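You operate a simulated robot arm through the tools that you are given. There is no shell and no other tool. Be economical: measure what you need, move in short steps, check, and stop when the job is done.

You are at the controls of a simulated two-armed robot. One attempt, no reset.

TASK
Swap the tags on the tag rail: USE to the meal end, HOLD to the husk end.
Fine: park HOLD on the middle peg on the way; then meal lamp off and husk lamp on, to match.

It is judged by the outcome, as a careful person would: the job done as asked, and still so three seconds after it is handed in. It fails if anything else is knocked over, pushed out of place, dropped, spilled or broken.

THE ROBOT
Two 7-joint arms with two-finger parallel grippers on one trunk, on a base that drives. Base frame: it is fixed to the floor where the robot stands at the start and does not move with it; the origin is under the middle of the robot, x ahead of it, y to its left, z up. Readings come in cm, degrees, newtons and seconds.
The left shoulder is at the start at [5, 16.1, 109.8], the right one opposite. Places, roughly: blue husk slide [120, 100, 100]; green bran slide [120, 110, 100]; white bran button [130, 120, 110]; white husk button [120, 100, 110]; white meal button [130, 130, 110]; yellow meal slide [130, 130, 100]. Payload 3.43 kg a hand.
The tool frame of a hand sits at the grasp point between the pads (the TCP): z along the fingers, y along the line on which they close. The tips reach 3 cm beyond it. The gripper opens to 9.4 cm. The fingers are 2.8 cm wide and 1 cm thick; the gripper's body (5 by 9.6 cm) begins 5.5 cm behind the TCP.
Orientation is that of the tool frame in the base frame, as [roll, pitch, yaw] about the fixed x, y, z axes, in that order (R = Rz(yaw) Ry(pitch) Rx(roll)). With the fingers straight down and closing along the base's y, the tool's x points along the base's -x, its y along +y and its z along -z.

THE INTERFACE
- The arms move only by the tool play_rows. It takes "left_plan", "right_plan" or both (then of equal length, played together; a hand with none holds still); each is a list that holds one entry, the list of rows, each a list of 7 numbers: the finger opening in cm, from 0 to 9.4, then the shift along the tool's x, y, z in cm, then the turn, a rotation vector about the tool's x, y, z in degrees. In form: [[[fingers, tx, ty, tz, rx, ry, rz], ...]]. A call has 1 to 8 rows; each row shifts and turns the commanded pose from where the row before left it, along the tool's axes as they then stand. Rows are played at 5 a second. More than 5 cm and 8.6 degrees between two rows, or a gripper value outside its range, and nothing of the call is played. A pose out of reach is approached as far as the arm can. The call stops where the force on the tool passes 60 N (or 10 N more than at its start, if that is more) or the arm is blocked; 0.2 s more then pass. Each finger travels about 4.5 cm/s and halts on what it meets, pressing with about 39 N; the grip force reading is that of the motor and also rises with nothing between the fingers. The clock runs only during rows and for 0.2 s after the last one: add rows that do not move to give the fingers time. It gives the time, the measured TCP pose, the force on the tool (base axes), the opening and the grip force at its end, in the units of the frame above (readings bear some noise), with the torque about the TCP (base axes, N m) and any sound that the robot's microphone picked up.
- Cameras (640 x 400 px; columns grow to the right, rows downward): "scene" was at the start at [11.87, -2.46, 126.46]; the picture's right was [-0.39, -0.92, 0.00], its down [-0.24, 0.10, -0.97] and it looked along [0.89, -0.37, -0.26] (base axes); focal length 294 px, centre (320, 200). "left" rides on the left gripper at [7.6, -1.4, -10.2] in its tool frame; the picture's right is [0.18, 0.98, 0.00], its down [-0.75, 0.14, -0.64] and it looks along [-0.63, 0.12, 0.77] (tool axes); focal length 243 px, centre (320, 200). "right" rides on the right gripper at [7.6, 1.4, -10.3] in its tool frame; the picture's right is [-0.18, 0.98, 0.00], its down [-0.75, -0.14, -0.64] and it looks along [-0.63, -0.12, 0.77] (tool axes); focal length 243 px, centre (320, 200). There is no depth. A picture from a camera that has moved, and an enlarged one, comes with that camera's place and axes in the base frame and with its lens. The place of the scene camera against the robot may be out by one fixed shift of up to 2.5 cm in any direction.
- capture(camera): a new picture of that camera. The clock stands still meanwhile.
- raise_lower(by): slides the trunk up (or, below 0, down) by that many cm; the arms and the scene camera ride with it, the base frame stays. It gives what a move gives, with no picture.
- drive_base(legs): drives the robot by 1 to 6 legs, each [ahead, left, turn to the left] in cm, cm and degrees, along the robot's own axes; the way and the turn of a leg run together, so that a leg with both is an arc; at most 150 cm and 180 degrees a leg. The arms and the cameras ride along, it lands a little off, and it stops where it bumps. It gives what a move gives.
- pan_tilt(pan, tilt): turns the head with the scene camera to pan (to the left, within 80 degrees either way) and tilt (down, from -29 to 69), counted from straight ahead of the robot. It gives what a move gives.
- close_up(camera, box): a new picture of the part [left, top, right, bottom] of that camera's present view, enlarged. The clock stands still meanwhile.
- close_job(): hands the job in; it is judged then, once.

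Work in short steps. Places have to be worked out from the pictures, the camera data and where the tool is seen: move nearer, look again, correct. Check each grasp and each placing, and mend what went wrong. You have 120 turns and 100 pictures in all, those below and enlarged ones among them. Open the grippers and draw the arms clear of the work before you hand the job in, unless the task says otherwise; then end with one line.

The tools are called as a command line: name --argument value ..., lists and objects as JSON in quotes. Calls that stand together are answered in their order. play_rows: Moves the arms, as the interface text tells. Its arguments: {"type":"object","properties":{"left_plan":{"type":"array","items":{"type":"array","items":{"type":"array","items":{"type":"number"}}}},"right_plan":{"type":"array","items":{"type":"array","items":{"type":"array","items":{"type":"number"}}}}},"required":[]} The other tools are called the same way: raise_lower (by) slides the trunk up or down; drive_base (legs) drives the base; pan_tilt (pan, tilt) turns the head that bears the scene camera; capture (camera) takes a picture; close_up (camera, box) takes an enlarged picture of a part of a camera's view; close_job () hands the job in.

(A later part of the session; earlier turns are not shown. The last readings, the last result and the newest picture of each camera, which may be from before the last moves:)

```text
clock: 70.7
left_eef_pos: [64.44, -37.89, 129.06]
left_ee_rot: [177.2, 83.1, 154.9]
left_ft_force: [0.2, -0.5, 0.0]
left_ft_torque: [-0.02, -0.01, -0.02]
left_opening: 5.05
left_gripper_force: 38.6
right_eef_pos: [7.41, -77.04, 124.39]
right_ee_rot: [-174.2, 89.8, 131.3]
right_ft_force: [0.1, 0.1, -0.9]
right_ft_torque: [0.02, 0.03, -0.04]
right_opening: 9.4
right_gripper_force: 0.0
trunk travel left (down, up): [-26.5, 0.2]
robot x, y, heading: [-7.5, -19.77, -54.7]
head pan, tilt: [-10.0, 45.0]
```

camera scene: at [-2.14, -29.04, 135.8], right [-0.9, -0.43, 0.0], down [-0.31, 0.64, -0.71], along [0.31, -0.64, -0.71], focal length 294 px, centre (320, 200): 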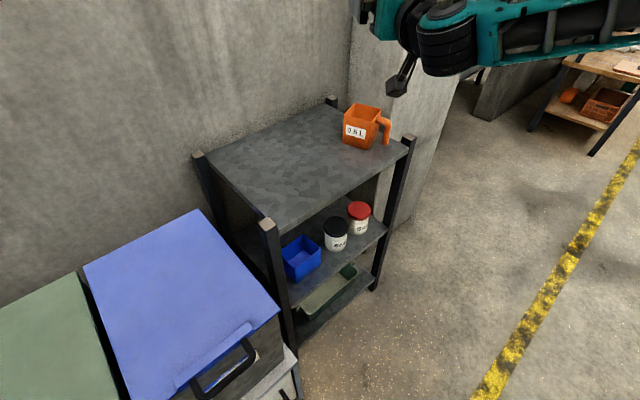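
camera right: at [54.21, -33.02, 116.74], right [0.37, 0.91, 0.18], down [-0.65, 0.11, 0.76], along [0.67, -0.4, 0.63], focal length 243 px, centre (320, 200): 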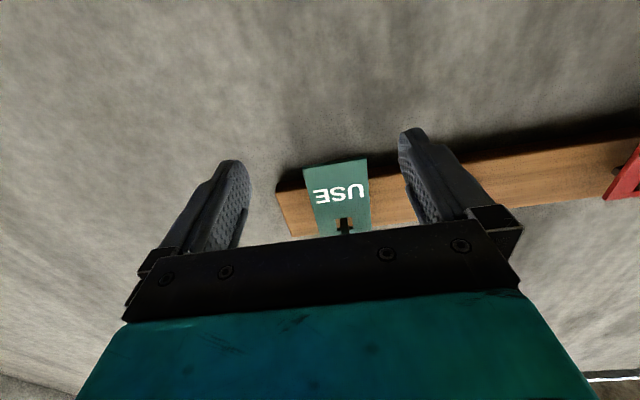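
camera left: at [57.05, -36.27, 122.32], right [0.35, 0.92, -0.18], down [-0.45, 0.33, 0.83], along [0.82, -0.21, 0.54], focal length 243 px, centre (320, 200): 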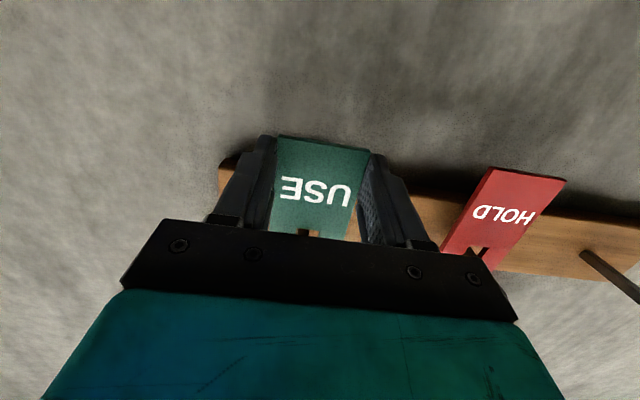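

No contact force. I'll continue out past the tip and then clear by several cm more.

play_rows --left_plan '[[[4, 0.12, 0, -1, 0, 0, 0], [4, 0.12, 0, -1, 0, 0, 0], [4, 0.24, 0, -2, 0, 0, 0], [4, 0.24, 0, -2, 0, 0, 0], [4, 0.24, 0, -2, 0, 0, 0], [4, 0, 0, 0, 0, 0, 0]]]'

pan_tilt --pan 32 --tilt 15

capture --camera "scene"

```text
clock: 72.1
left_eef_pos: [56.88, -34.84, 128.86]
left_ee_rot: [177.5, 83.2, 155.2]
left_ft_force: [0.2, 0.0, -0.4]
left_ft_torque: [0.0, -0.02, 0.0]
left_opening: 5.05
left_gripper_force: 39.0
right_eef_pos: [7.46, -76.87, 124.26]
right_ee_rot: [-174.5, 89.8, 131.1]
right_ft_force: [0.0, -0.1, 0.0]
right_ft_torque: [0.0, 0.02, 0.04]
right_opening: 9.4
right_gripper_force: 0.1
trunk travel left (down, up): [-26.5, 0.2]
robot x, y, heading: [-7.35, -19.35, -54.5]
head pan, tilt: [-10.0, 45.0]
```

```text
clock: 73.2
left_eef_pos: [56.89, -34.72, 128.93]
left_ee_rot: [177.4, 83.1, 155.0]
left_ft_force: [-0.6, -0.2, -0.5]
left_ft_torque: [-0.02, 0.01, -0.01]
left_opening: 5.03
left_gripper_force: 39.4
right_eef_pos: [7.38, -76.95, 124.43]
right_ee_rot: [-174.2, 89.7, 131.4]
right_ft_force: [-0.4, 0.1, 0.3]
right_ft_torque: [-0.02, 0.01, 0.01]
right_opening: 9.39
right_gripper_force: 0.1
trunk travel left (down, up): [-26.5, 0.2]
robot x, y, heading: [-7.23, -19.48, -54.6]
head pan, tilt: [32.0, 15.0]
```

```text
43 pictures are left
camera scene: at [2.97, -25.28, 140.47], right [-0.38, -0.92, 0.0], down [-0.24, 0.1, -0.97], along [0.89, -0.37, -0.26], focal length 294 px, centre (320, 200)
```

scene: 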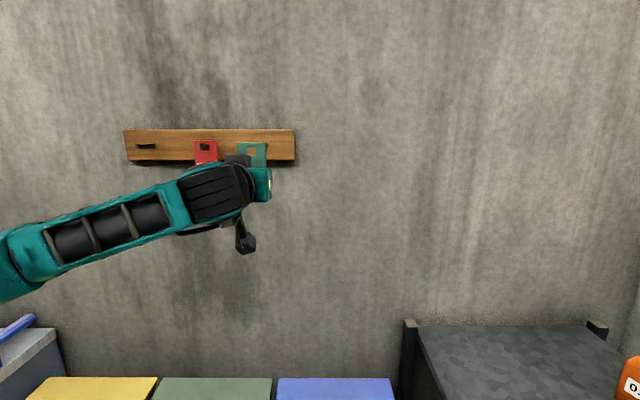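

USE is in hand and clear. I'll slide the base 25.9 cm left along the wall to the empty meal-end peg.

drive_base --legs '[[-14.0, 21.7, 0]]'

play_rows --left_plan '[[[4, -2, 0, 0, 0, 0, 0], [4, -2, 0, 0, 0, 0, 0], [4, -2, 0, 0, 0, 0, 0], [4, 0, 0, 0, 0, 0, 0]]]'

close_up --camera "left" --box '[120, 0, 520, 250]'

```text
clock: 75.0
left_eef_pos: [67.02, -10.28, 129.01]
left_ee_rot: [177.6, 83.2, 155.4]
left_ft_force: [0.5, 1.1, -0.1]
left_ft_torque: [-0.01, -0.04, -0.01]
left_opening: 5.04
left_gripper_force: 39.0
right_eef_pos: [17.8, -52.53, 124.39]
right_ee_rot: [-166.0, 89.8, 139.7]
right_ft_force: [-1.0, 0.3, 0.7]
right_ft_torque: [0.05, 0.0, -0.01]
right_opening: 9.41
right_gripper_force: 0.1
trunk travel left (down, up): [-26.5, 0.2]
robot x, y, heading: [2.92, 4.4, -54.4]
head pan, tilt: [32.0, 15.0]
```

```text
clock: 76.0
left_eef_pos: [67.67, -10.57, 134.88]
left_ee_rot: [177.3, 83.1, 155.1]
left_ft_force: [-0.1, 0.6, 0.2]
left_ft_torque: [0.0, 0.01, -0.02]
left_opening: 5.05
left_gripper_force: 39.3
right_eef_pos: [17.72, -52.57, 124.38]
right_ee_rot: [-173.3, 89.8, 132.5]
right_ft_force: [-0.4, 0.9, 0.6]
right_ft_torque: [-0.02, -0.01, 0.02]
right_opening: 9.42
right_gripper_force: 0.1
trunk travel left (down, up): [-26.5, 0.2]
robot x, y, heading: [2.97, 4.61, -54.6]
head pan, tilt: [32.0, 15.0]
```

```text
1.60 times, centred on (320, 125) of left
camera zoom: at [56.88, -7.6, 128.56], right [0.35, 0.92, -0.18], down [-0.46, 0.33, 0.83], along [0.82, -0.21, 0.54], focal length 388 px, centre (320, 320)
```

zoom: 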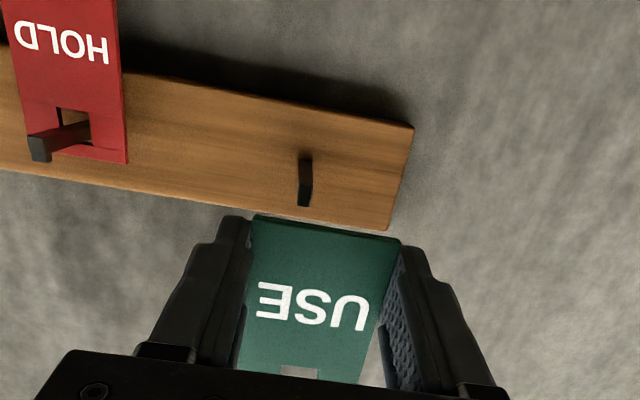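

The peg triangulates at l≈15.0, matching the recorded HOLD position, and the TCP is at l≈15.65. I'll shift right 0.6, lower to z≈129.1, and approach.

play_rows --left_plan '[[[4, 1.95, -0.2, 0.23, 0, 0, 0], [4, 1.95, -0.2, 0.23, 0, 0, 0], [4, 1.85, -0.2, 0.23, 0, 0, 0], [4, -0.24, 0, 2.2, 0, 0, 0], [4, -0.24, 0, 2.2, 0, 0, 0], [4, 0, 0, 0, 0, 0, 0]]]'

close_up --camera "scene" --box '[130, 85, 290, 185]'

```text
clock: 77.4
left_eef_pos: [71.56, -12.89, 128.98]
left_ee_rot: [177.3, 83.1, 155.2]
left_ft_force: [0.6, -0.6, 0.1]
left_ft_torque: [0.04, -0.03, 0.02]
left_opening: 5.04
left_gripper_force: 38.6
right_eef_pos: [17.69, -52.63, 124.38]
right_ee_rot: [-176.0, 89.8, 129.9]
right_ft_force: [1.0, 0.5, 0.6]
right_ft_torque: [0.02, 0.0, 0.0]
right_opening: 9.39
right_gripper_force: 0.0
trunk travel left (down, up): [-26.5, 0.2]
robot x, y, heading: [2.81, 4.98, -54.2]
head pan, tilt: [32.0, 15.0]
```

```text
4.00 times, centred on (210, 135) of scene
camera zoom: at [13.13, -0.98, 140.48], right [-0.38, -0.93, 0.0], down [-0.24, 0.1, -0.97], along [0.89, -0.37, -0.26], focal length 1174 px, centre (760, 460)
```

zoom: 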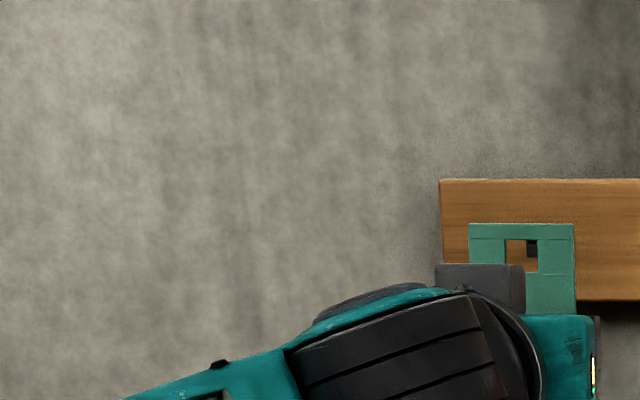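

Alignment looks right: peg visible through the hole, l=14.96 against 15.1 wanted. I'll trim 0.1 and advance to the tip.

play_rows --left_plan '[[[4, -0.15, 0.12, 1.3, 0, 0, 0], [4, -0.16, 0, 1.4, 0, 0, 0], [4, 0, 0, 0, 0, 0, 0]]]'

close_up --camera "scene" --box '[220, 115, 320, 175]'

```text
clock: 78.2
left_eef_pos: [74.15, -14.02, 129.03]
left_ee_rot: [177.3, 83.1, 155.2]
left_ft_force: [-0.3, -0.5, -0.3]
left_ft_torque: [0.0, -0.03, -0.03]
left_opening: 5.05
left_gripper_force: 39.2
right_eef_pos: [17.74, -52.56, 124.38]
right_ee_rot: [-175.4, 89.8, 130.3]
right_ft_force: [0.6, -0.2, 0.5]
right_ft_torque: [0.03, 0.0, 0.03]
right_opening: 9.38
right_gripper_force: 0.0
trunk travel left (down, up): [-26.5, 0.2]
robot x, y, heading: [2.37, 4.49, -54.0]
head pan, tilt: [32.0, 15.0]
```

```text
6.40 times, centred on (270, 145) of scene
camera zoom: at [13.13, -0.98, 140.48], right [-0.38, -0.93, 0.0], down [-0.24, 0.1, -0.97], along [0.89, -0.37, -0.26], focal length 1879 px, centre (640, 552)
```

zoom: 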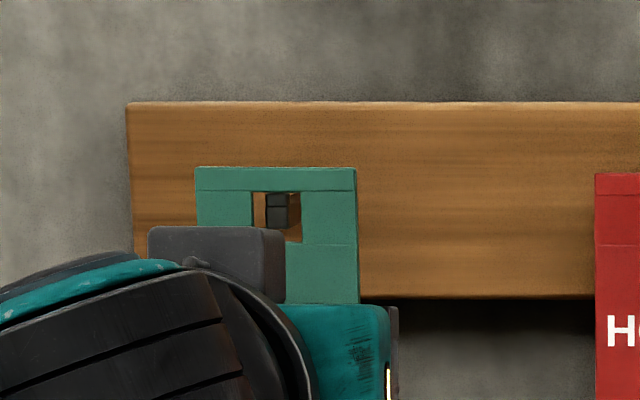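

The peg sits near the top of the hole in this view, so I'll raise 0.15 cm and advance 1.8 cm while watching the force.

play_rows --left_plan '[[[4, -0.15, 0, 0, 0, 0, 0], [4, -0.12, 0, 0.9, 0, 0, 0], [4, -0.1, 0, 0.9, 0, 0, 0], [4, 0, 0, 0, 0, 0, 0]]]'

close_up --camera "scene" --box '[220, 115, 320, 175]'

```text
clock: 79.2
left_eef_pos: [75.93, -14.56, 129.16]
left_ee_rot: [177.2, 83.1, 155.2]
left_ft_force: [-0.2, -0.4, 0.4]
left_ft_torque: [0.0, 0.0, -0.02]
left_opening: 5.0
left_gripper_force: 38.8
right_eef_pos: [17.66, -52.72, 124.39]
right_ee_rot: [-174.7, 89.8, 131.0]
right_ft_force: [0.2, 0.0, -0.5]
right_ft_torque: [0.02, -0.02, 0.0]
right_opening: 9.4
right_gripper_force: 0.0
trunk travel left (down, up): [-26.5, 0.2]
robot x, y, heading: [2.77, 4.55, -54.0]
head pan, tilt: [32.0, 15.0]
```

```text
6.40 times, centred on (270, 145) of scene
camera zoom: at [13.14, -0.98, 140.48], right [-0.38, -0.93, 0.0], down [-0.24, 0.1, -0.97], along [0.89, -0.37, -0.26], focal length 1879 px, centre (640, 552)
```

zoom: 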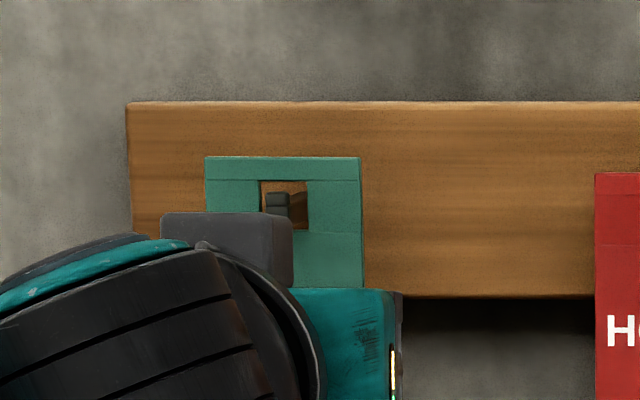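

The peg is through the hole. I'll advance the remaining 1.8 cm to n≈77.6, then lower 0.55 to hang it.

play_rows --left_plan '[[[4, -0.1, 0, 0.9, 0, 0, 0], [4, -0.1, 0, 0.9, 0, 0, 0], [4, 0, 0, 0, 0, 0, 0]]]'

play_rows --left_plan '[[[4, 0.28, 0, 0.03, 0, 0, 0], [4, 0.28, 0, 0.03, 0, 0, 0], [4, 0, 0, 0, 0, 0, 0]]]'

```text
clock: 80.0
left_eef_pos: [77.55, -15.26, 129.25]
left_ee_rot: [177.1, 83.1, 155.0]
left_ft_force: [-0.7, 0.2, -0.5]
left_ft_torque: [0.01, -0.02, -0.01]
left_opening: 5.07
left_gripper_force: 38.7
right_eef_pos: [17.72, -52.65, 124.28]
right_ee_rot: [-174.6, 89.8, 131.1]
right_ft_force: [0.7, -0.6, -0.9]
right_ft_torque: [0.05, -0.01, 0.01]
right_opening: 9.41
right_gripper_force: 0.0
trunk travel left (down, up): [-26.5, 0.2]
robot x, y, heading: [3.03, 4.49, -53.9]
head pan, tilt: [32.0, 15.0]
```

```text
clock: 80.8
left_eef_pos: [77.6, -15.45, 128.71]
left_ee_rot: [177.2, 83.1, 155.2]
left_ft_force: [0.1, 0.3, 1.6]
left_ft_torque: [-0.01, 0.01, 0.01]
left_opening: 5.03
left_gripper_force: 39.1
right_eef_pos: [17.71, -52.64, 124.45]
right_ee_rot: [-174.6, 89.8, 131.1]
right_ft_force: [0.0, 0.6, -0.7]
right_ft_torque: [0.04, -0.04, -0.01]
right_opening: 9.41
right_gripper_force: 0.0
trunk travel left (down, up): [-26.5, 0.2]
robot x, y, heading: [3.02, 4.71, -54.2]
head pan, tilt: [32.0, 15.0]
```

A slight upward force again shows it is just seated. I'll open and check.

play_rows --left_plan '[[[4, 0.05, 0, 0, 0, 0, 0], [6, 0, 0, 0, 0, 0, 0], [8, 0, 0, 0, 0, 0, 0], [9.4, 0, 0, 0, 0, 0, 0], [9.4, 0, 0, 0, 0, 0, 0]]]'

capture --camera "left"

close_up --camera "scene" --box '[220, 115, 320, 175]'

```text
clock: 82.0
left_eef_pos: [77.53, -15.21, 128.59]
left_ee_rot: [177.2, 83.0, 155.2]
left_ft_force: [-0.8, 0.2, -0.1]
left_ft_torque: [0.02, -0.01, 0.02]
left_opening: 9.38
left_gripper_force: 0.0
right_eef_pos: [17.83, -52.62, 124.32]
right_ee_rot: [-175.4, 89.8, 130.2]
right_ft_force: [0.0, 0.1, 0.3]
right_ft_torque: [-0.02, 0.04, 0.01]
right_opening: 9.42
right_gripper_force: 0.0
trunk travel left (down, up): [-26.5, 0.2]
robot x, y, heading: [2.92, 4.57, -54.0]
head pan, tilt: [32.0, 15.0]
```

```text
38 pictures are left
camera left: at [66.72, -12.29, 122.27], right [0.35, 0.92, -0.18], down [-0.46, 0.33, 0.83], along [0.82, -0.21, 0.54], focal length 243 px, centre (320, 200)
```

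left: 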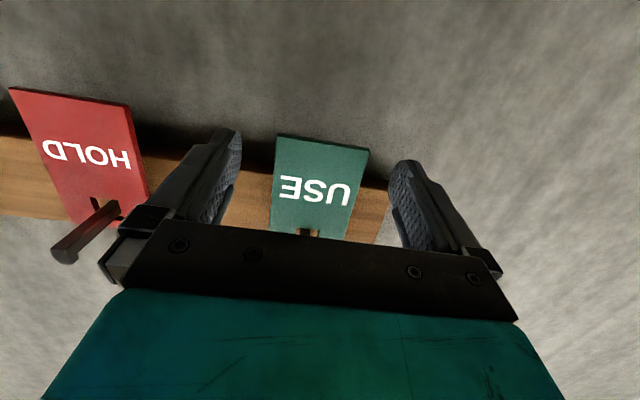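

```text
6.40 times, centred on (270, 145) of scene
camera zoom: at [13.14, -0.98, 140.48], right [-0.38, -0.93, 0.0], down [-0.24, 0.1, -0.97], along [0.89, -0.37, -0.26], focal length 1879 px, centre (640, 552)
```

zoom: 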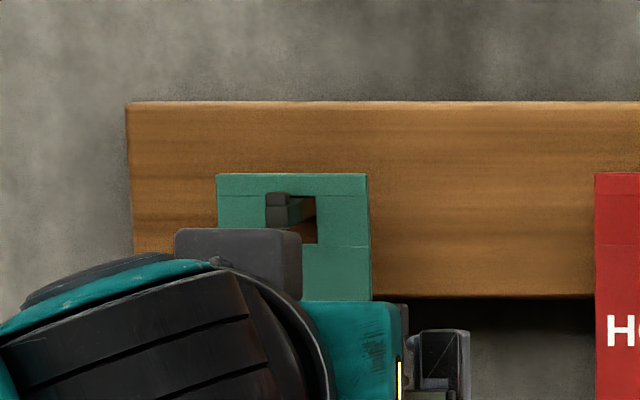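

USE hangs on the meal-end peg. I'll back out and slide the base 12.9 cm right to HOLD.

play_rows --left_plan '[[[9.4, 0.25, 0, -2.2, 0, 0, 0], [9.4, 0.25, 0, -2.2, 0, 0, 0], [9.4, 0.25, 0, -2.2, 0, 0, 0], [9.4, 0.25, 0, -2.4, 0, 0, 0], [9.4, 0, 0, 0, 0, 0, 0]]]'

drive_base --legs '[[6.6, -11.1, 0]]'

capture --camera "left"

```text
clock: 83.2
left_eef_pos: [69.08, -11.65, 128.52]
left_ee_rot: [177.5, 83.2, 155.2]
left_ft_force: [0.3, 0.0, 0.9]
left_ft_torque: [-0.02, -0.03, -0.04]
left_opening: 9.41
left_gripper_force: 0.1
right_eef_pos: [17.77, -52.64, 124.41]
right_ee_rot: [-174.9, 89.8, 131.0]
right_ft_force: [0.1, -0.2, 0.2]
right_ft_torque: [0.01, 0.05, 0.01]
right_opening: 9.4
right_gripper_force: 0.0
trunk travel left (down, up): [-26.5, 0.2]
robot x, y, heading: [2.78, 5.07, -54.4]
head pan, tilt: [32.0, 15.0]
```

```text
clock: 84.5
left_eef_pos: [64.31, -23.15, 128.62]
left_ee_rot: [176.8, 83.0, 155.1]
left_ft_force: [0.4, 0.2, 0.2]
left_ft_torque: [0.0, 0.0, 0.05]
left_opening: 9.43
left_gripper_force: 0.0
right_eef_pos: [13.18, -64.48, 124.36]
right_ee_rot: [173.5, 89.8, 119.4]
right_ft_force: [-0.8, 0.2, 0.4]
right_ft_torque: [-0.03, 0.03, 0.04]
right_opening: 9.4
right_gripper_force: 0.1
trunk travel left (down, up): [-26.5, 0.2]
robot x, y, heading: [-1.63, -6.86, -53.9]
head pan, tilt: [32.0, 15.0]
```

```text
36 pictures are left
camera left: at [53.56, -20.39, 122.21], right [0.35, 0.92, -0.18], down [-0.46, 0.33, 0.83], along [0.82, -0.21, 0.54], focal length 243 px, centre (320, 200)
```

left: 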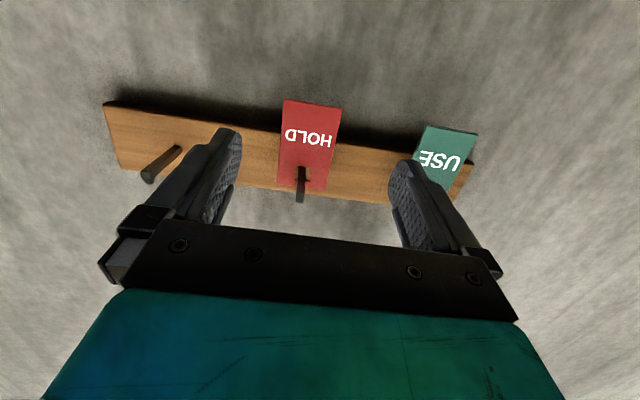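

TCP is at l≈2.7 and HOLD at l≈2.15. I'll shift 0.55 right and approach to n≈75.7, then check.

play_rows --left_plan '[[[9.4, 0.1, -0.55, 0, 0, 0, 0], [9.4, -0.3, 0, 2.5, 0, 0, 0], [9.4, -0.3, 0, 2.5, 0, 0, 0], [9.4, -0.3, 0, 2.4, 0, 0, 0], [9.4, 0, 0, 0, 0, 0, 0]]]'

capture --camera "left"

```text
clock: 85.7
left_eef_pos: [71.19, -26.27, 128.38]
left_ee_rot: [177.3, 83.2, 155.4]
left_ft_force: [0.1, 0.2, 0.1]
left_ft_torque: [0.01, -0.01, 0.0]
left_opening: 9.37
left_gripper_force: 0.1
right_eef_pos: [13.28, -64.41, 124.37]
right_ee_rot: [-175.6, 89.8, 130.3]
right_ft_force: [0.3, 0.0, -0.8]
right_ft_torque: [0.01, 0.01, -0.01]
right_opening: 9.44
right_gripper_force: 0.2
trunk travel left (down, up): [-26.5, 0.2]
robot x, y, heading: [-1.75, -7.17, -54.1]
head pan, tilt: [32.0, 15.0]
```

```text
35 pictures are left
camera left: at [60.28, -23.48, 122.11], right [0.35, 0.92, -0.18], down [-0.46, 0.33, 0.83], along [0.82, -0.2, 0.54], focal length 243 px, centre (320, 200)
```

left: 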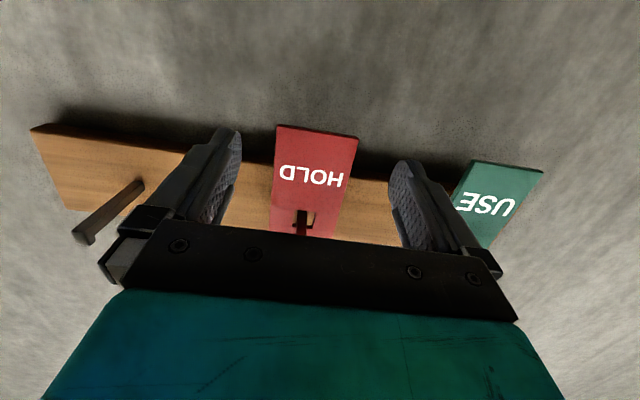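

I'll trim 0.25 right, go in 1.8, and close.

play_rows --left_plan '[[[9.4, -0.1, -0.25, 0.9, 0, 0, 0], [9.4, -0.15, 0, 0.9, 0, 0, 0], [9.4, 0, 0, 0, 0, 0, 0], [6, 0, 0, 0, 0, 0, 0], [5, 0, 0, 0, 0, 0, 0], [4, 0, 0, 0, 0, 0, 0], [4, 0, 0, 0, 0, 0, 0], [4, 0, 0, 0, 0, 0, 0]]]'

capture --camera "left"

```text
clock: 87.5
left_eef_pos: [72.58, -27.41, 128.54]
left_ee_rot: [177.2, 83.1, 155.3]
left_ft_force: [0.1, -0.9, -0.3]
left_ft_torque: [0.03, -0.02, -0.01]
left_opening: 5.05
left_gripper_force: 39.6
right_eef_pos: [13.22, -64.38, 124.35]
right_ee_rot: [-175.6, 89.8, 130.6]
right_ft_force: [-0.2, -0.5, 0.1]
right_ft_torque: [0.0, -0.02, 0.01]
right_opening: 9.41
right_gripper_force: 0.0
trunk travel left (down, up): [-26.5, 0.2]
robot x, y, heading: [-1.78, -7.19, -53.6]
head pan, tilt: [32.0, 15.0]
```

```text
34 pictures are left
camera left: at [61.77, -24.52, 122.17], right [0.35, 0.92, -0.18], down [-0.46, 0.33, 0.83], along [0.82, -0.21, 0.54], focal length 243 px, centre (320, 200)
```

left: 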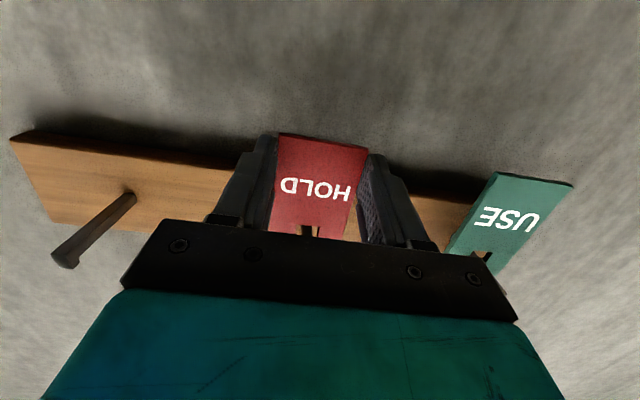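

HOLD is gripped. I'll lift 0.55 and draw out level.

play_rows --left_plan '[[[4, -0.27, 0, -0.03, 0, 0, 0], [4, -0.27, 0, -0.03, 0, 0, 0], [4, 0, 0, 0, 0, 0, 0], [4, 0.12, 0, -1, 0, 0, 0], [4, 0.12, 0, -1, 0, 0, 0], [4, 0, 0, 0, 0, 0, 0]]]'

play_rows --left_plan '[[[4, 0.12, 0, -0.8, 0, 0, 0], [4, 0.12, 0, -0.8, 0, 0, 0], [4, 0, 0, 0, 0, 0, 0]]]'

```text
clock: 88.9
left_eef_pos: [70.83, -26.68, 128.96]
left_ee_rot: [177.2, 83.0, 155.4]
left_ft_force: [-0.6, 1.1, -0.5]
left_ft_torque: [-0.01, 0.01, -0.02]
left_opening: 5.07
left_gripper_force: 38.9
right_eef_pos: [13.32, -64.48, 124.23]
right_ee_rot: [-174.5, 89.8, 131.5]
right_ft_force: [-0.1, -0.4, 0.1]
right_ft_torque: [0.04, -0.01, 0.04]
right_opening: 9.39
right_gripper_force: 0.0
trunk travel left (down, up): [-26.5, 0.2]
robot x, y, heading: [-1.68, -7.24, -54.0]
head pan, tilt: [32.0, 15.0]
```

```text
clock: 89.7
left_eef_pos: [69.28, -25.94, 128.93]
left_ee_rot: [177.3, 83.0, 155.4]
left_ft_force: [-0.3, -0.6, -0.8]
left_ft_torque: [-0.02, 0.02, 0.0]
left_opening: 5.04
left_gripper_force: 39.1
right_eef_pos: [13.19, -64.35, 124.32]
right_ee_rot: [-174.7, 89.8, 131.3]
right_ft_force: [0.7, 0.4, 0.7]
right_ft_torque: [0.0, 0.0, 0.01]
right_opening: 9.4
right_gripper_force: 0.0
trunk travel left (down, up): [-26.5, 0.2]
robot x, y, heading: [-1.75, -7.03, -54.2]
head pan, tilt: [32.0, 15.0]
```

Free motion. I'll draw fully clear, then slide the base 12.9 cm right to the husk-end peg.

play_rows --left_plan '[[[4, 0.12, 0, -1, 0, 0, 0], [4, 0.12, 0, -1, 0, 0, 0], [4, 0.24, 0, -2, 0, 0, 0], [4, 0.24, 0, -2, 0, 0, 0], [4, 0.24, 0, -2, 0, 0, 0], [4, 0, 0, 0, 0, 0, 0]]]'

drive_base --legs '[[6.7, -11.0, 0]]'

play_rows --left_plan '[[[4, -2, 0, 0, 0, 0, 0], [4, -2, 0, 0, 0, 0, 0], [4, -2, 0, 0, 0, 0, 0], [4, 0, 0, 0, 0, 0, 0]]]'

close_up --camera "left" --box '[120, 0, 520, 250]'

```text
clock: 91.1
left_eef_pos: [61.74, -22.84, 129.05]
left_ee_rot: [177.3, 83.1, 155.4]
left_ft_force: [-0.2, 0.6, -1.4]
left_ft_torque: [-0.01, 0.03, 0.01]
left_opening: 5.02
left_gripper_force: 38.7
right_eef_pos: [13.22, -64.53, 124.29]
right_ee_rot: [-174.1, 89.7, 131.8]
right_ft_force: [0.4, 0.4, -0.4]
right_ft_torque: [0.02, -0.01, 0.0]
right_opening: 9.43
right_gripper_force: 0.2
trunk travel left (down, up): [-26.5, 0.2]
robot x, y, heading: [-1.82, -7.1, -54.0]
head pan, tilt: [32.0, 15.0]
```

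```text
clock: 92.4
left_eef_pos: [56.83, -35.09, 129.17]
left_ee_rot: [176.8, 83.0, 154.9]
left_ft_force: [-0.6, -0.3, 0.6]
left_ft_torque: [0.01, 0.0, 0.0]
left_opening: 5.04
left_gripper_force: 39.0
right_eef_pos: [8.26, -76.44, 124.32]
right_ee_rot: [173.9, 89.8, 119.8]
right_ft_force: [-0.8, -0.4, -0.4]
right_ft_torque: [-0.06, -0.03, 0.0]
right_opening: 9.4
right_gripper_force: 0.1
trunk travel left (down, up): [-26.5, 0.2]
robot x, y, heading: [-7.16, -19.31, -54.0]
head pan, tilt: [32.0, 15.0]
```

```text
clock: 93.4
left_eef_pos: [57.25, -35.14, 134.77]
left_ee_rot: [177.2, 83.2, 155.5]
left_ft_force: [-0.1, -0.9, 0.4]
left_ft_torque: [-0.02, 0.0, -0.01]
left_opening: 5.06
left_gripper_force: 38.4
right_eef_pos: [8.29, -76.25, 124.5]
right_ee_rot: [-170.7, 89.8, 135.2]
right_ft_force: [-0.6, 0.7, 0.7]
right_ft_torque: [0.02, -0.02, 0.0]
right_opening: 9.39
right_gripper_force: 0.0
trunk travel left (down, up): [-26.5, 0.2]
robot x, y, heading: [-7.42, -19.08, -53.7]
head pan, tilt: [32.0, 15.0]
```

```text
1.60 times, centred on (320, 125) of left
camera zoom: at [46.38, -32.36, 128.55], right [0.35, 0.92, -0.18], down [-0.46, 0.33, 0.83], along [0.82, -0.2, 0.54], focal length 388 px, centre (320, 320)
```

zoom: 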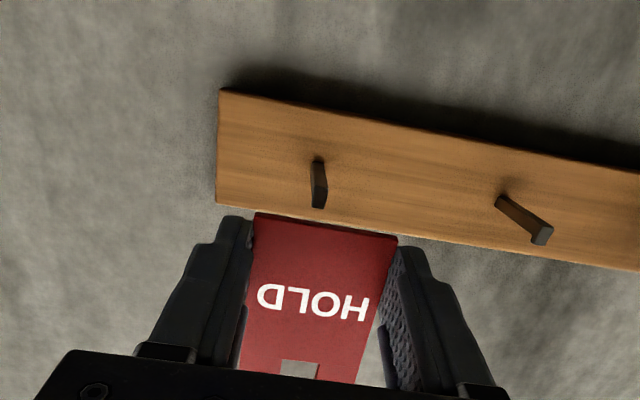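

TCP is at l≈-11.0 with the peg at l≈-10.8. I'll shift left 0.2, lower to z≈129.1, approach to n≈71.

play_rows --left_plan '[[[4, 1.9, 0.1, 0.23, 0, 0, 0], [4, 1.9, 0.1, 0.23, 0, 0, 0], [4, 1.8, 0, 0.23, 0, 0, 0], [4, -0.28, 0, 2.4, 0, 0, 0], [4, -0.28, 0, 2.4, 0, 0, 0], [4, 0, 0, 0, 0, 0, 0]]]'

close_up --camera "scene" --box '[220, 115, 320, 175]'

```text
clock: 94.8
left_eef_pos: [61.77, -36.68, 129.35]
left_ee_rot: [177.4, 83.2, 155.6]
left_ft_force: [-0.3, 0.1, -0.6]
left_ft_torque: [0.0, -0.01, 0.01]
left_opening: 5.05
left_gripper_force: 39.1
right_eef_pos: [8.21, -76.36, 124.26]
right_ee_rot: [-173.5, 89.8, 132.4]
right_ft_force: [0.1, -0.8, 0.0]
right_ft_torque: [0.03, -0.03, -0.02]
right_opening: 9.36
right_gripper_force: 0.1
trunk travel left (down, up): [-26.5, 0.2]
robot x, y, heading: [-6.85, -19.18, -54.2]
head pan, tilt: [32.0, 15.0]
```

```text
6.40 times, centred on (270, 145) of scene
camera zoom: at [3.41, -24.72, 140.48], right [-0.37, -0.93, 0.0], down [-0.24, 0.1, -0.97], along [0.9, -0.36, -0.26], focal length 1879 px, centre (640, 552)
```

zoom: 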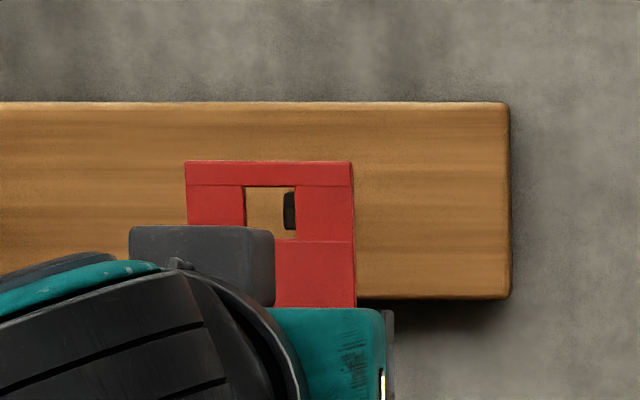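

Peg is visible in the hole and lateral is good (l=-10.76). z is 0.2 high, so I'll lower slightly while advancing to the tip.

play_rows --left_plan '[[[4, -0.05, 0, 1.4, 0, 0, 0], [4, -0.12, 0, 1.4, 0, 0, 0], [4, 0, 0, 0, 0, 0, 0]]]'

close_up --camera "scene" --box '[220, 115, 320, 175]'

```text
clock: 95.6
left_eef_pos: [64.63, -37.92, 129.18]
left_ee_rot: [177.2, 83.1, 155.5]
left_ft_force: [-0.2, -0.7, -0.4]
left_ft_torque: [-0.02, 0.0, 0.02]
left_opening: 5.04
left_gripper_force: 38.8
right_eef_pos: [8.25, -76.39, 124.36]
right_ee_rot: [-172.8, 89.8, 133.2]
right_ft_force: [0.3, 0.6, 0.3]
right_ft_torque: [0.01, -0.02, -0.01]
right_opening: 9.4
right_gripper_force: 0.1
trunk travel left (down, up): [-26.5, 0.2]
robot x, y, heading: [-6.65, -19.07, -54.1]
head pan, tilt: [32.0, 15.0]
```

```text
6.40 times, centred on (270, 145) of scene
camera zoom: at [3.41, -24.72, 140.48], right [-0.37, -0.93, 0.0], down [-0.24, 0.1, -0.97], along [0.9, -0.36, -0.26], focal length 1879 px, centre (640, 552)
```

zoom: 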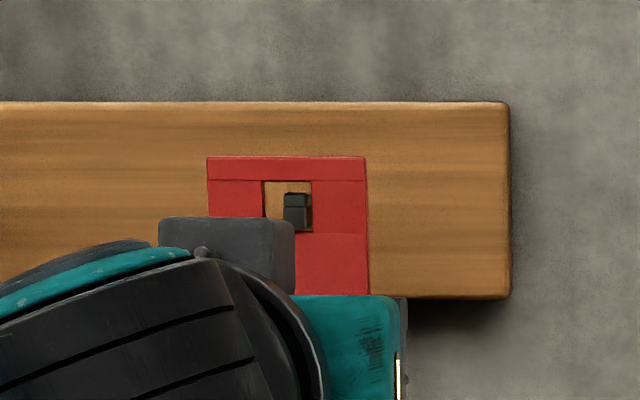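

The peg sits right and low in the hole here compared with the earlier insertions. I'll shift right 0.25, lower 0.15, and advance 1.8.

play_rows --left_plan '[[[4, 0.15, -0.25, 0, 0, 0, 0], [4, -0.1, 0, 0.9, 0, 0, 0], [4, -0.1, 0, 0.9, 0, 0, 0], [4, 0, 0, 0, 0, 0, 0]]]'

close_up --camera "scene" --box '[220, 115, 320, 175]'

```text
clock: 96.6
left_eef_pos: [66.23, -38.66, 128.89]
left_ee_rot: [177.3, 83.1, 155.4]
left_ft_force: [0.5, -0.1, -0.1]
left_ft_torque: [-0.03, -0.02, 0.0]
left_opening: 5.04
left_gripper_force: 38.5
right_eef_pos: [8.27, -76.35, 124.43]
right_ee_rot: [-173.1, 89.7, 132.9]
right_ft_force: [-0.5, -0.5, 0.1]
right_ft_torque: [-0.01, 0.02, -0.02]
right_opening: 9.4
right_gripper_force: 0.1
trunk travel left (down, up): [-26.5, 0.2]
robot x, y, heading: [-6.7, -19.31, -53.9]
head pan, tilt: [32.0, 15.0]
```

```text
6.40 times, centred on (270, 145) of scene
camera zoom: at [3.42, -24.73, 140.48], right [-0.37, -0.93, 0.0], down [-0.24, 0.1, -0.97], along [0.9, -0.36, -0.26], focal length 1879 px, centre (640, 552)
```

zoom: 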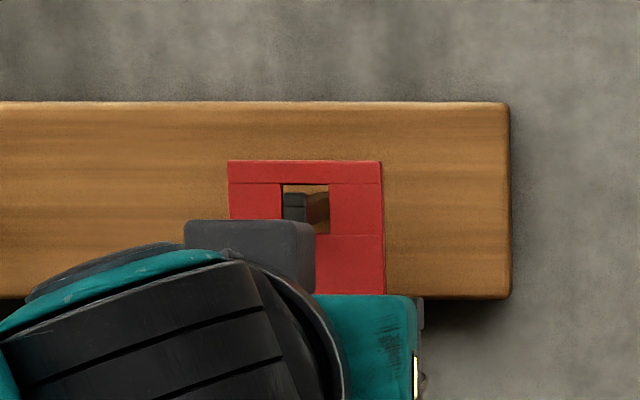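

The peg is through. I'll advance 1.7 cm and lower until seated.

play_rows --left_plan '[[[4, -0.1, 0, 0.85, 0, 0, 0], [4, -0.1, 0, 0.85, 0, 0, 0], [4, 0, 0, 0, 0, 0, 0]]]'

play_rows --left_plan '[[[4, 0.2, 0, 0.02, 0, 0, 0], [4, 0.2, 0, 0.02, 0, 0, 0], [4, 0, 0, 0, 0, 0, 0]]]'

```text
clock: 97.4
left_eef_pos: [67.87, -39.32, 129.04]
left_ee_rot: [177.4, 83.1, 155.4]
left_ft_force: [0.4, 0.2, -0.4]
left_ft_torque: [-0.01, -0.02, -0.01]
left_opening: 5.03
left_gripper_force: 39.4
right_eef_pos: [8.26, -76.41, 124.39]
right_ee_rot: [-172.8, 89.8, 133.3]
right_ft_force: [-0.4, 0.0, -0.6]
right_ft_torque: [0.01, -0.02, -0.01]
right_opening: 9.39
right_gripper_force: 0.0
trunk travel left (down, up): [-26.5, 0.2]
robot x, y, heading: [-7.03, -19.33, -53.9]
head pan, tilt: [32.0, 15.0]
```

```text
clock: 98.2
left_eef_pos: [67.79, -39.5, 128.58]
left_ee_rot: [177.5, 83.1, 155.6]
left_ft_force: [0.1, 0.6, -0.4]
left_ft_torque: [-0.01, 0.04, -0.03]
left_opening: 5.02
left_gripper_force: 39.3
right_eef_pos: [8.3, -76.53, 124.43]
right_ee_rot: [-172.7, 89.8, 133.4]
right_ft_force: [-0.2, -0.3, 0.0]
right_ft_torque: [0.0, -0.04, 0.0]
right_opening: 9.4
right_gripper_force: 0.1
trunk travel left (down, up): [-26.5, 0.2]
robot x, y, heading: [-6.78, -19.1, -53.6]
head pan, tilt: [32.0, 15.0]
```

It is at hanging height within a millimetre. I'll lower 0.1 more, open, and check.

play_rows --left_plan '[[[4, 0.1, 0, 0, 0, 0, 0], [6, 0, 0, 0, 0, 0, 0], [8, 0, 0, 0, 0, 0, 0], [9.4, 0, 0, 0, 0, 0, 0], [9.4, 0, 0, 0, 0, 0, 0]]]'

capture --camera "left"

play_rows --left_plan '[[[9.4, 0.25, 0, -2.2, 0, 0, 0], [9.4, 0.25, 0, -2.2, 0, 0, 0], [9.4, 0.25, 0, -2.2, 0, 0, 0], [9.4, 0.25, 0, -2.4, 0, 0, 0], [9.4, 0.25, 0, -3, 0, 0, 0], [9.4, 0.25, 0, -3, 0, 0, 0], [9.4, 0, 0, 0, 0, 0, 0]]]'

capture --camera "left"

```text
clock: 99.4
left_eef_pos: [67.9, -39.47, 128.51]
left_ee_rot: [177.3, 83.2, 155.4]
left_ft_force: [0.5, 0.1, -0.2]
left_ft_torque: [0.03, 0.01, 0.04]
left_opening: 9.39
left_gripper_force: 0.0
right_eef_pos: [8.24, -76.39, 124.28]
right_ee_rot: [-173.5, 89.9, 132.5]
right_ft_force: [0.0, -0.5, -0.2]
right_ft_torque: [0.0, -0.03, -0.01]
right_opening: 9.39
right_gripper_force: 0.2
trunk travel left (down, up): [-26.5, 0.2]
robot x, y, heading: [-7.29, -19.75, -53.9]
head pan, tilt: [32.0, 15.0]
```

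```text
29 pictures are left
camera left: at [57.05, -36.56, 122.16], right [0.35, 0.92, -0.18], down [-0.46, 0.33, 0.83], along [0.82, -0.2, 0.54], focal length 243 px, centre (320, 200)
```

left: 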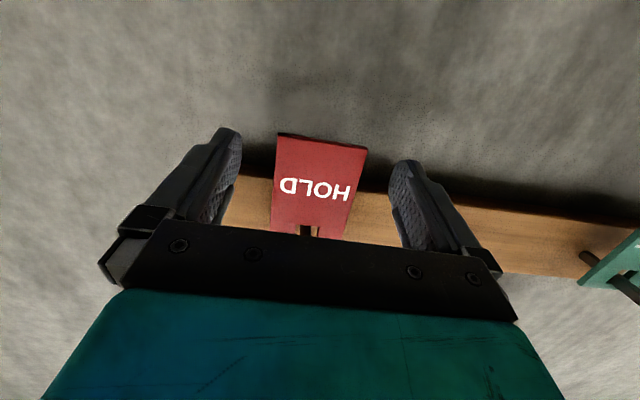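

```text
clock: 101.0
left_eef_pos: [53.95, -33.68, 128.6]
left_ee_rot: [177.4, 83.1, 155.5]
left_ft_force: [0.7, 0.3, 0.8]
left_ft_torque: [-0.01, 0.03, 0.01]
left_opening: 9.43
left_gripper_force: 0.0
right_eef_pos: [8.29, -76.45, 124.39]
right_ee_rot: [-172.2, 89.8, 133.9]
right_ft_force: [0.5, -0.3, -0.9]
right_ft_torque: [-0.01, -0.02, -0.01]
right_opening: 9.39
right_gripper_force: 0.1
trunk travel left (down, up): [-26.5, 0.2]
robot x, y, heading: [-6.72, -19.46, -54.3]
head pan, tilt: [32.0, 15.0]
```

```text
28 pictures are left
camera left: at [43.15, -30.78, 122.39], right [0.35, 0.92, -0.18], down [-0.46, 0.33, 0.83], along [0.82, -0.2, 0.54], focal length 243 px, centre (320, 200)
```

left: 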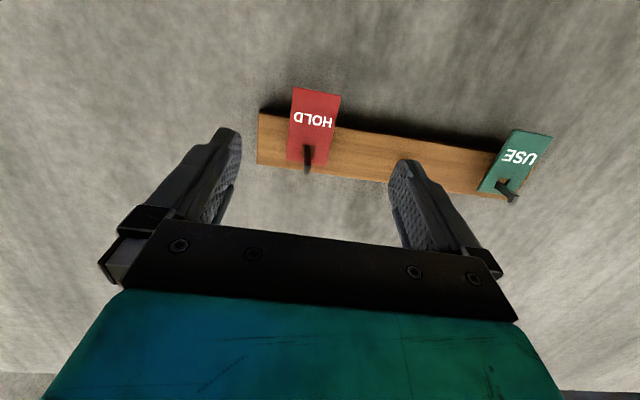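

Both tags hang at their new ends: HOLD at husk, USE at meal. Now the lamps. I'll retract both hands, back off from the cabinet, square up to the wall and drive left toward the console.

play_rows --left_plan '[[[9.4, 0, 0, -3, 0, 0, 0], [9.4, 0, 0, -3, 0, 0, 0], [9.4, 0, 0, -3, 0, 0, 0], [9.4, 0, 0, 0, 0, 0, 0]]]' --right_plan '[[[9.4, 0, 0, -3, 0, 0, 0], [9.4, 0, 0, -3, 0, 0, 0], [9.4, 0, 0, -2, 0, 0, 0], [9.4, 0, 0, 0, 0, 0, 0]]]'

drive_base --legs '[[-21, -13, 0], [0, 0, 32], [0, 110, 0]]'

pan_tilt --pan 30 --tilt 20

capture --camera "scene"

```text
clock: 102.0
left_eef_pos: [46.55, -31.25, 130.47]
left_ee_rot: [177.3, 83.1, 155.3]
left_ft_force: [-1.2, -0.2, -0.2]
left_ft_torque: [0.05, -0.01, -0.02]
left_opening: 9.39
left_gripper_force: 0.1
left hand out of reach, approached as far as the arm can: row 3
right_eef_pos: [3.8, -69.99, 124.44]
right_ee_rot: [-169.0, 89.7, 137.2]
right_ft_force: [0.7, -0.5, 0.5]
right_ft_torque: [0.05, -0.01, 0.0]
right_opening: 9.43
right_gripper_force: 0.0
trunk travel left (down, up): [-26.5, 0.2]
robot x, y, heading: [-7.1, -19.43, -54.1]
head pan, tilt: [32.0, 15.0]
```

```text
clock: 110.7
left_eef_pos: [64.41, 113.3, 130.46]
left_ee_rot: [177.4, 83.1, -172.3]
left_ft_force: [-0.1, 0.3, 0.7]
left_ft_torque: [0.0, 0.01, 0.02]
left_opening: 9.39
left_gripper_force: 0.0
right_eef_pos: [48.91, 57.68, 124.45]
right_ee_rot: [-170.9, 89.8, 167.3]
right_ft_force: [0.4, 0.3, -0.1]
right_ft_torque: [0.04, -0.02, 0.0]
right_opening: 9.41
right_gripper_force: 0.1
trunk travel left (down, up): [-26.5, 0.2]
robot x, y, heading: [12.92, 95.16, -21.9]
head pan, tilt: [32.0, 15.0]
```

```text
clock: 111.4
left_eef_pos: [64.56, 113.21, 130.45]
left_ee_rot: [177.2, 83.0, -172.4]
left_ft_force: [-0.1, 0.1, 0.5]
left_ft_torque: [0.0, 0.02, 0.0]
left_opening: 9.4
left_gripper_force: 0.0
right_eef_pos: [49.05, 57.61, 124.38]
right_ee_rot: [-175.9, 89.7, 162.3]
right_ft_force: [-0.3, -0.2, -1.0]
right_ft_torque: [0.0, 0.01, 0.0]
right_opening: 9.42
right_gripper_force: 0.0
trunk travel left (down, up): [-26.5, 0.2]
robot x, y, heading: [13.07, 95.26, -21.6]
head pan, tilt: [30.0, 20.0]
```

```text
27 pictures are left
camera scene: at [25.07, 95.98, 139.67], right [0.14, -0.99, 0.0], down [-0.34, -0.05, -0.94], along [0.93, 0.13, -0.34], focal length 294 px, centre (320, 200)
```

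scene: 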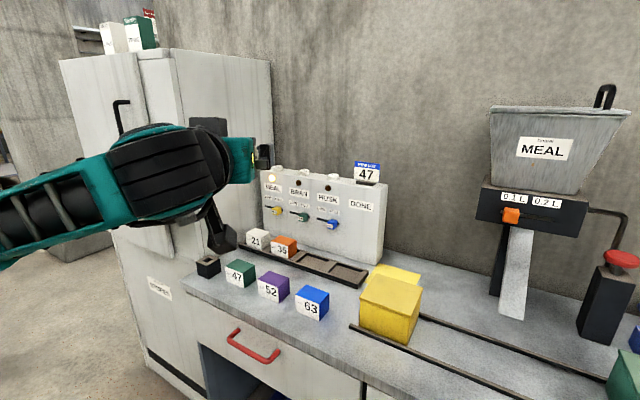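

The console is in clear view. I'll zoom in on it.

close_up --camera "scene" --box '[250, 150, 400, 244]'

```text
4.26 times, centred on (325, 197) of scene
camera zoom: at [25.07, 95.98, 139.67], right [0.14, -0.99, 0.0], down [-0.34, -0.05, -0.94], along [0.93, 0.13, -0.34], focal length 1249 px, centre (299, 213)
```

zoom: 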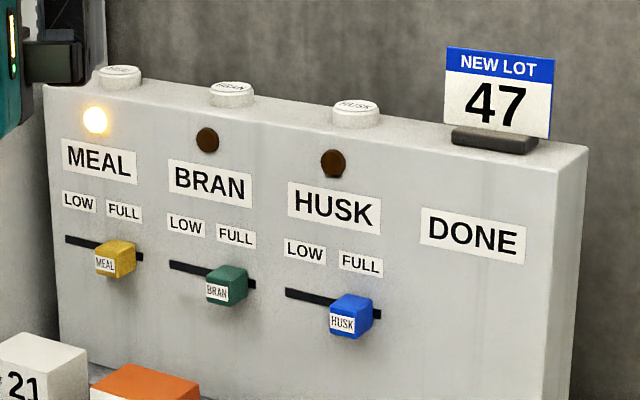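

Lamps: MEAL lit, BRAN and HUSK dark. The white caps on the console's top edge are the buttons, and the slides (LOW/FULL) must stay put. The MEAL button is next to the fridge, so I'll use the right arm, whose elbow bows away from it. I'll drive left, turn 22° left and approach partway.

drive_base --legs '[[0, 64, 0], [0, 0, 22], [13.9, -5.6, 0]]'

pan_tilt --pan -20 --tilt 30

capture --camera "scene"

capture --camera "right"

```text
clock: 117.1
left_eef_pos: [90.95, 185.56, 130.4]
left_ee_rot: [177.0, 83.1, -149.8]
left_ft_force: [0.0, 1.1, -0.1]
left_ft_torque: [0.04, -0.02, 0.05]
left_opening: 9.38
left_gripper_force: 0.0
right_eef_pos: [98.1, 128.37, 124.42]
right_ee_rot: [-179.5, 89.8, -178.2]
right_ft_force: [0.2, -0.7, -0.1]
right_ft_torque: [0.01, -0.03, 0.03]
right_opening: 9.38
right_gripper_force: 0.0
trunk travel left (down, up): [-26.5, 0.2]
robot x, y, heading: [50.08, 149.01, 1.2]
head pan, tilt: [30.0, 20.0]
```

```text
clock: 118.2
left_eef_pos: [90.8, 185.52, 130.59]
left_ee_rot: [177.4, 83.2, -149.5]
left_ft_force: [0.0, 0.4, 0.3]
left_ft_torque: [-0.03, -0.01, -0.03]
left_opening: 9.42
left_gripper_force: 0.1
right_eef_pos: [98.16, 128.27, 124.38]
right_ee_rot: [-174.3, 89.7, -173.3]
right_ft_force: [0.3, 0.1, 0.1]
right_ft_torque: [-0.01, -0.02, 0.0]
right_opening: 9.4
right_gripper_force: 0.0
trunk travel left (down, up): [-26.5, 0.2]
robot x, y, heading: [49.96, 149.09, 0.9]
head pan, tilt: [-20.0, 30.0]
```

```text
25 pictures are left
camera scene: at [62.16, 147.03, 138.06], right [-0.32, -0.95, 0.0], down [-0.47, 0.16, -0.87], along [0.82, -0.28, -0.5], focal length 294 px, centre (320, 200)
```

scene: 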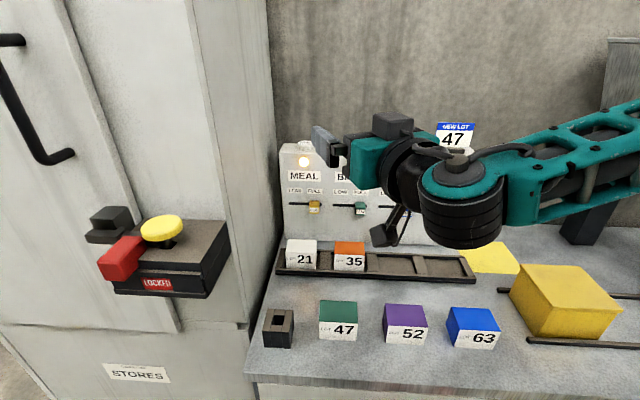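

```text
24 pictures are left
camera right: at [87.81, 129.59, 116.92], right [-0.02, 0.98, 0.18], down [-0.64, -0.15, 0.76], along [0.77, -0.1, 0.63], focal length 243 px, centre (320, 200)
```

right: 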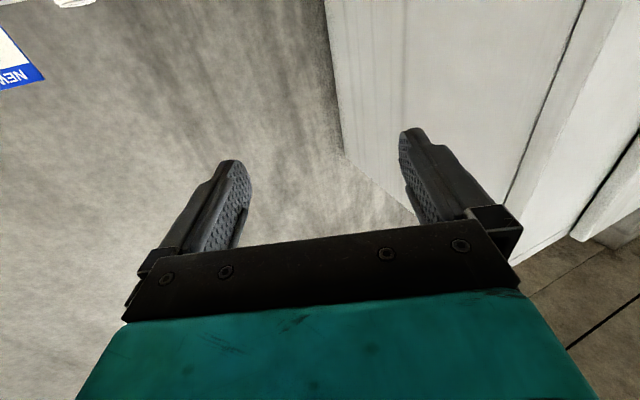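

The console top is about z≈112 and MEAL's lamp about n≈70.6, l≈167. I'll raise the right hand, yaw it 15° right and pitch it 40° nose-down so that a closed fingertip can press, then look again.

play_rows --right_plan '[[[4, -2.5, 0, 0, 7.5, 0, 0], [2, -2.5, 0, 0, 7.5, 0, 0], [0, 0, 0, 0, 0, 8, 0], [0, 0, 0, 0, 0, 8, 0], [0, 0, 0, 0, 0, 8, 0], [0, 0, 0, 0, 0, 8, 0], [0, 0, 0, 0, 0, 8, 0], [0, 0, 0, 0, 0, 0, 0]]]'

capture --camera "right"

close_up --camera "scene" --box '[260, 90, 500, 240]'

```text
clock: 120.0
left_eef_pos: [90.81, 185.69, 130.51]
left_ee_rot: [177.3, 83.2, -149.5]
left_ft_force: [-0.3, 0.2, 0.5]
left_ft_torque: [0.01, -0.01, 0.0]
left_opening: 9.41
left_gripper_force: 0.0
right_eef_pos: [98.11, 128.32, 129.49]
right_ee_rot: [-179.8, 49.8, 166.0]
right_ft_force: [-0.4, -0.2, 0.4]
right_ft_torque: [0.01, -0.02, -0.02]
right_opening: 0.0
right_gripper_force: 33.3
trunk travel left (down, up): [-26.5, 0.2]
robot x, y, heading: [50.24, 148.68, 1.2]
head pan, tilt: [-20.0, 30.0]
```

```text
23 pictures are left
camera right: at [86.11, 132.81, 130.34], right [0.35, 0.93, 0.14], down [-0.04, -0.14, 0.99], along [0.94, -0.35, -0.01], focal length 243 px, centre (320, 200)
```

right: 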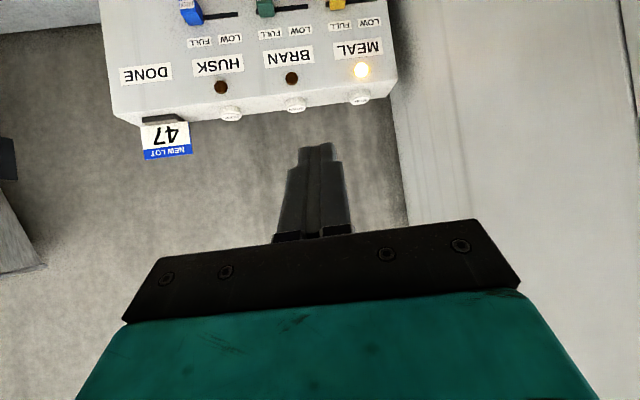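

```text
2.67 times, centred on (380, 165) of scene
camera zoom: at [62.15, 147.01, 138.06], right [-0.32, -0.95, 0.0], down [-0.47, 0.16, -0.87], along [0.82, -0.28, -0.5], focal length 783 px, centre (160, 293)
```

zoom: 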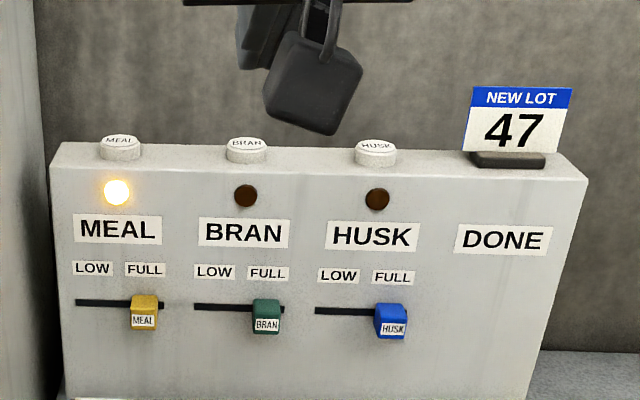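

Buttons are clearly visible; MEAL is around l≈166, z≈112 for n≈74. I'll drive 9 cm toward the wall and move the hand forward for a second, closer view.

drive_base --legs '[[8.3, -3.5, 0]]'

play_rows --right_plan '[[[0, -2.5, 1, 2, 0, 0, 0], [0, -2.5, 1, 2, 0, 0, 0], [0, 0, 0, 0, 0, 0, 0]]]'

capture --camera "right"

```text
clock: 121.2
left_eef_pos: [99.24, 182.25, 130.53]
left_ee_rot: [177.0, 83.1, -150.0]
left_ft_force: [0.4, 0.7, 0.1]
left_ft_torque: [0.0, 0.04, -0.02]
left_opening: 9.39
left_gripper_force: 0.1
right_eef_pos: [106.52, 125.06, 129.47]
right_ee_rot: [180.0, 49.8, 166.1]
right_ft_force: [-0.1, -0.8, -1.7]
right_ft_torque: [0.0, -0.03, 0.0]
right_opening: 0.0
right_gripper_force: 33.4
trunk travel left (down, up): [-26.5, 0.2]
robot x, y, heading: [58.7, 145.16, 1.1]
head pan, tilt: [-20.0, 30.0]
```

```text
clock: 122.0
left_eef_pos: [99.09, 182.22, 130.45]
left_ee_rot: [177.3, 83.1, -149.5]
left_ft_force: [0.3, 0.0, -0.5]
left_ft_torque: [0.02, 0.02, -0.01]
left_opening: 9.37
left_gripper_force: 0.1
right_eef_pos: [112.91, 125.54, 130.58]
right_ee_rot: [-180.0, 50.0, 166.1]
right_ft_force: [-0.1, 0.4, 0.6]
right_ft_torque: [0.01, 0.0, -0.02]
right_opening: 0.0
right_gripper_force: 32.8
trunk travel left (down, up): [-26.5, 0.2]
robot x, y, heading: [59.08, 145.26, 0.8]
head pan, tilt: [-20.0, 30.0]
```

```text
21 pictures are left
camera right: at [100.93, 129.96, 131.51], right [0.35, 0.93, 0.14], down [-0.04, -0.13, 0.99], along [0.94, -0.35, -0.01], focal length 243 px, centre (320, 200)
```

right: 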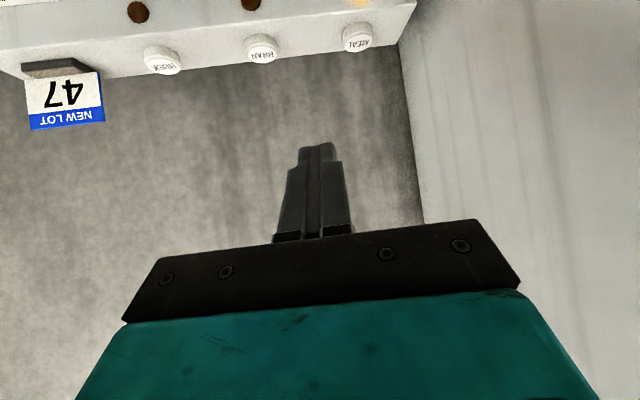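

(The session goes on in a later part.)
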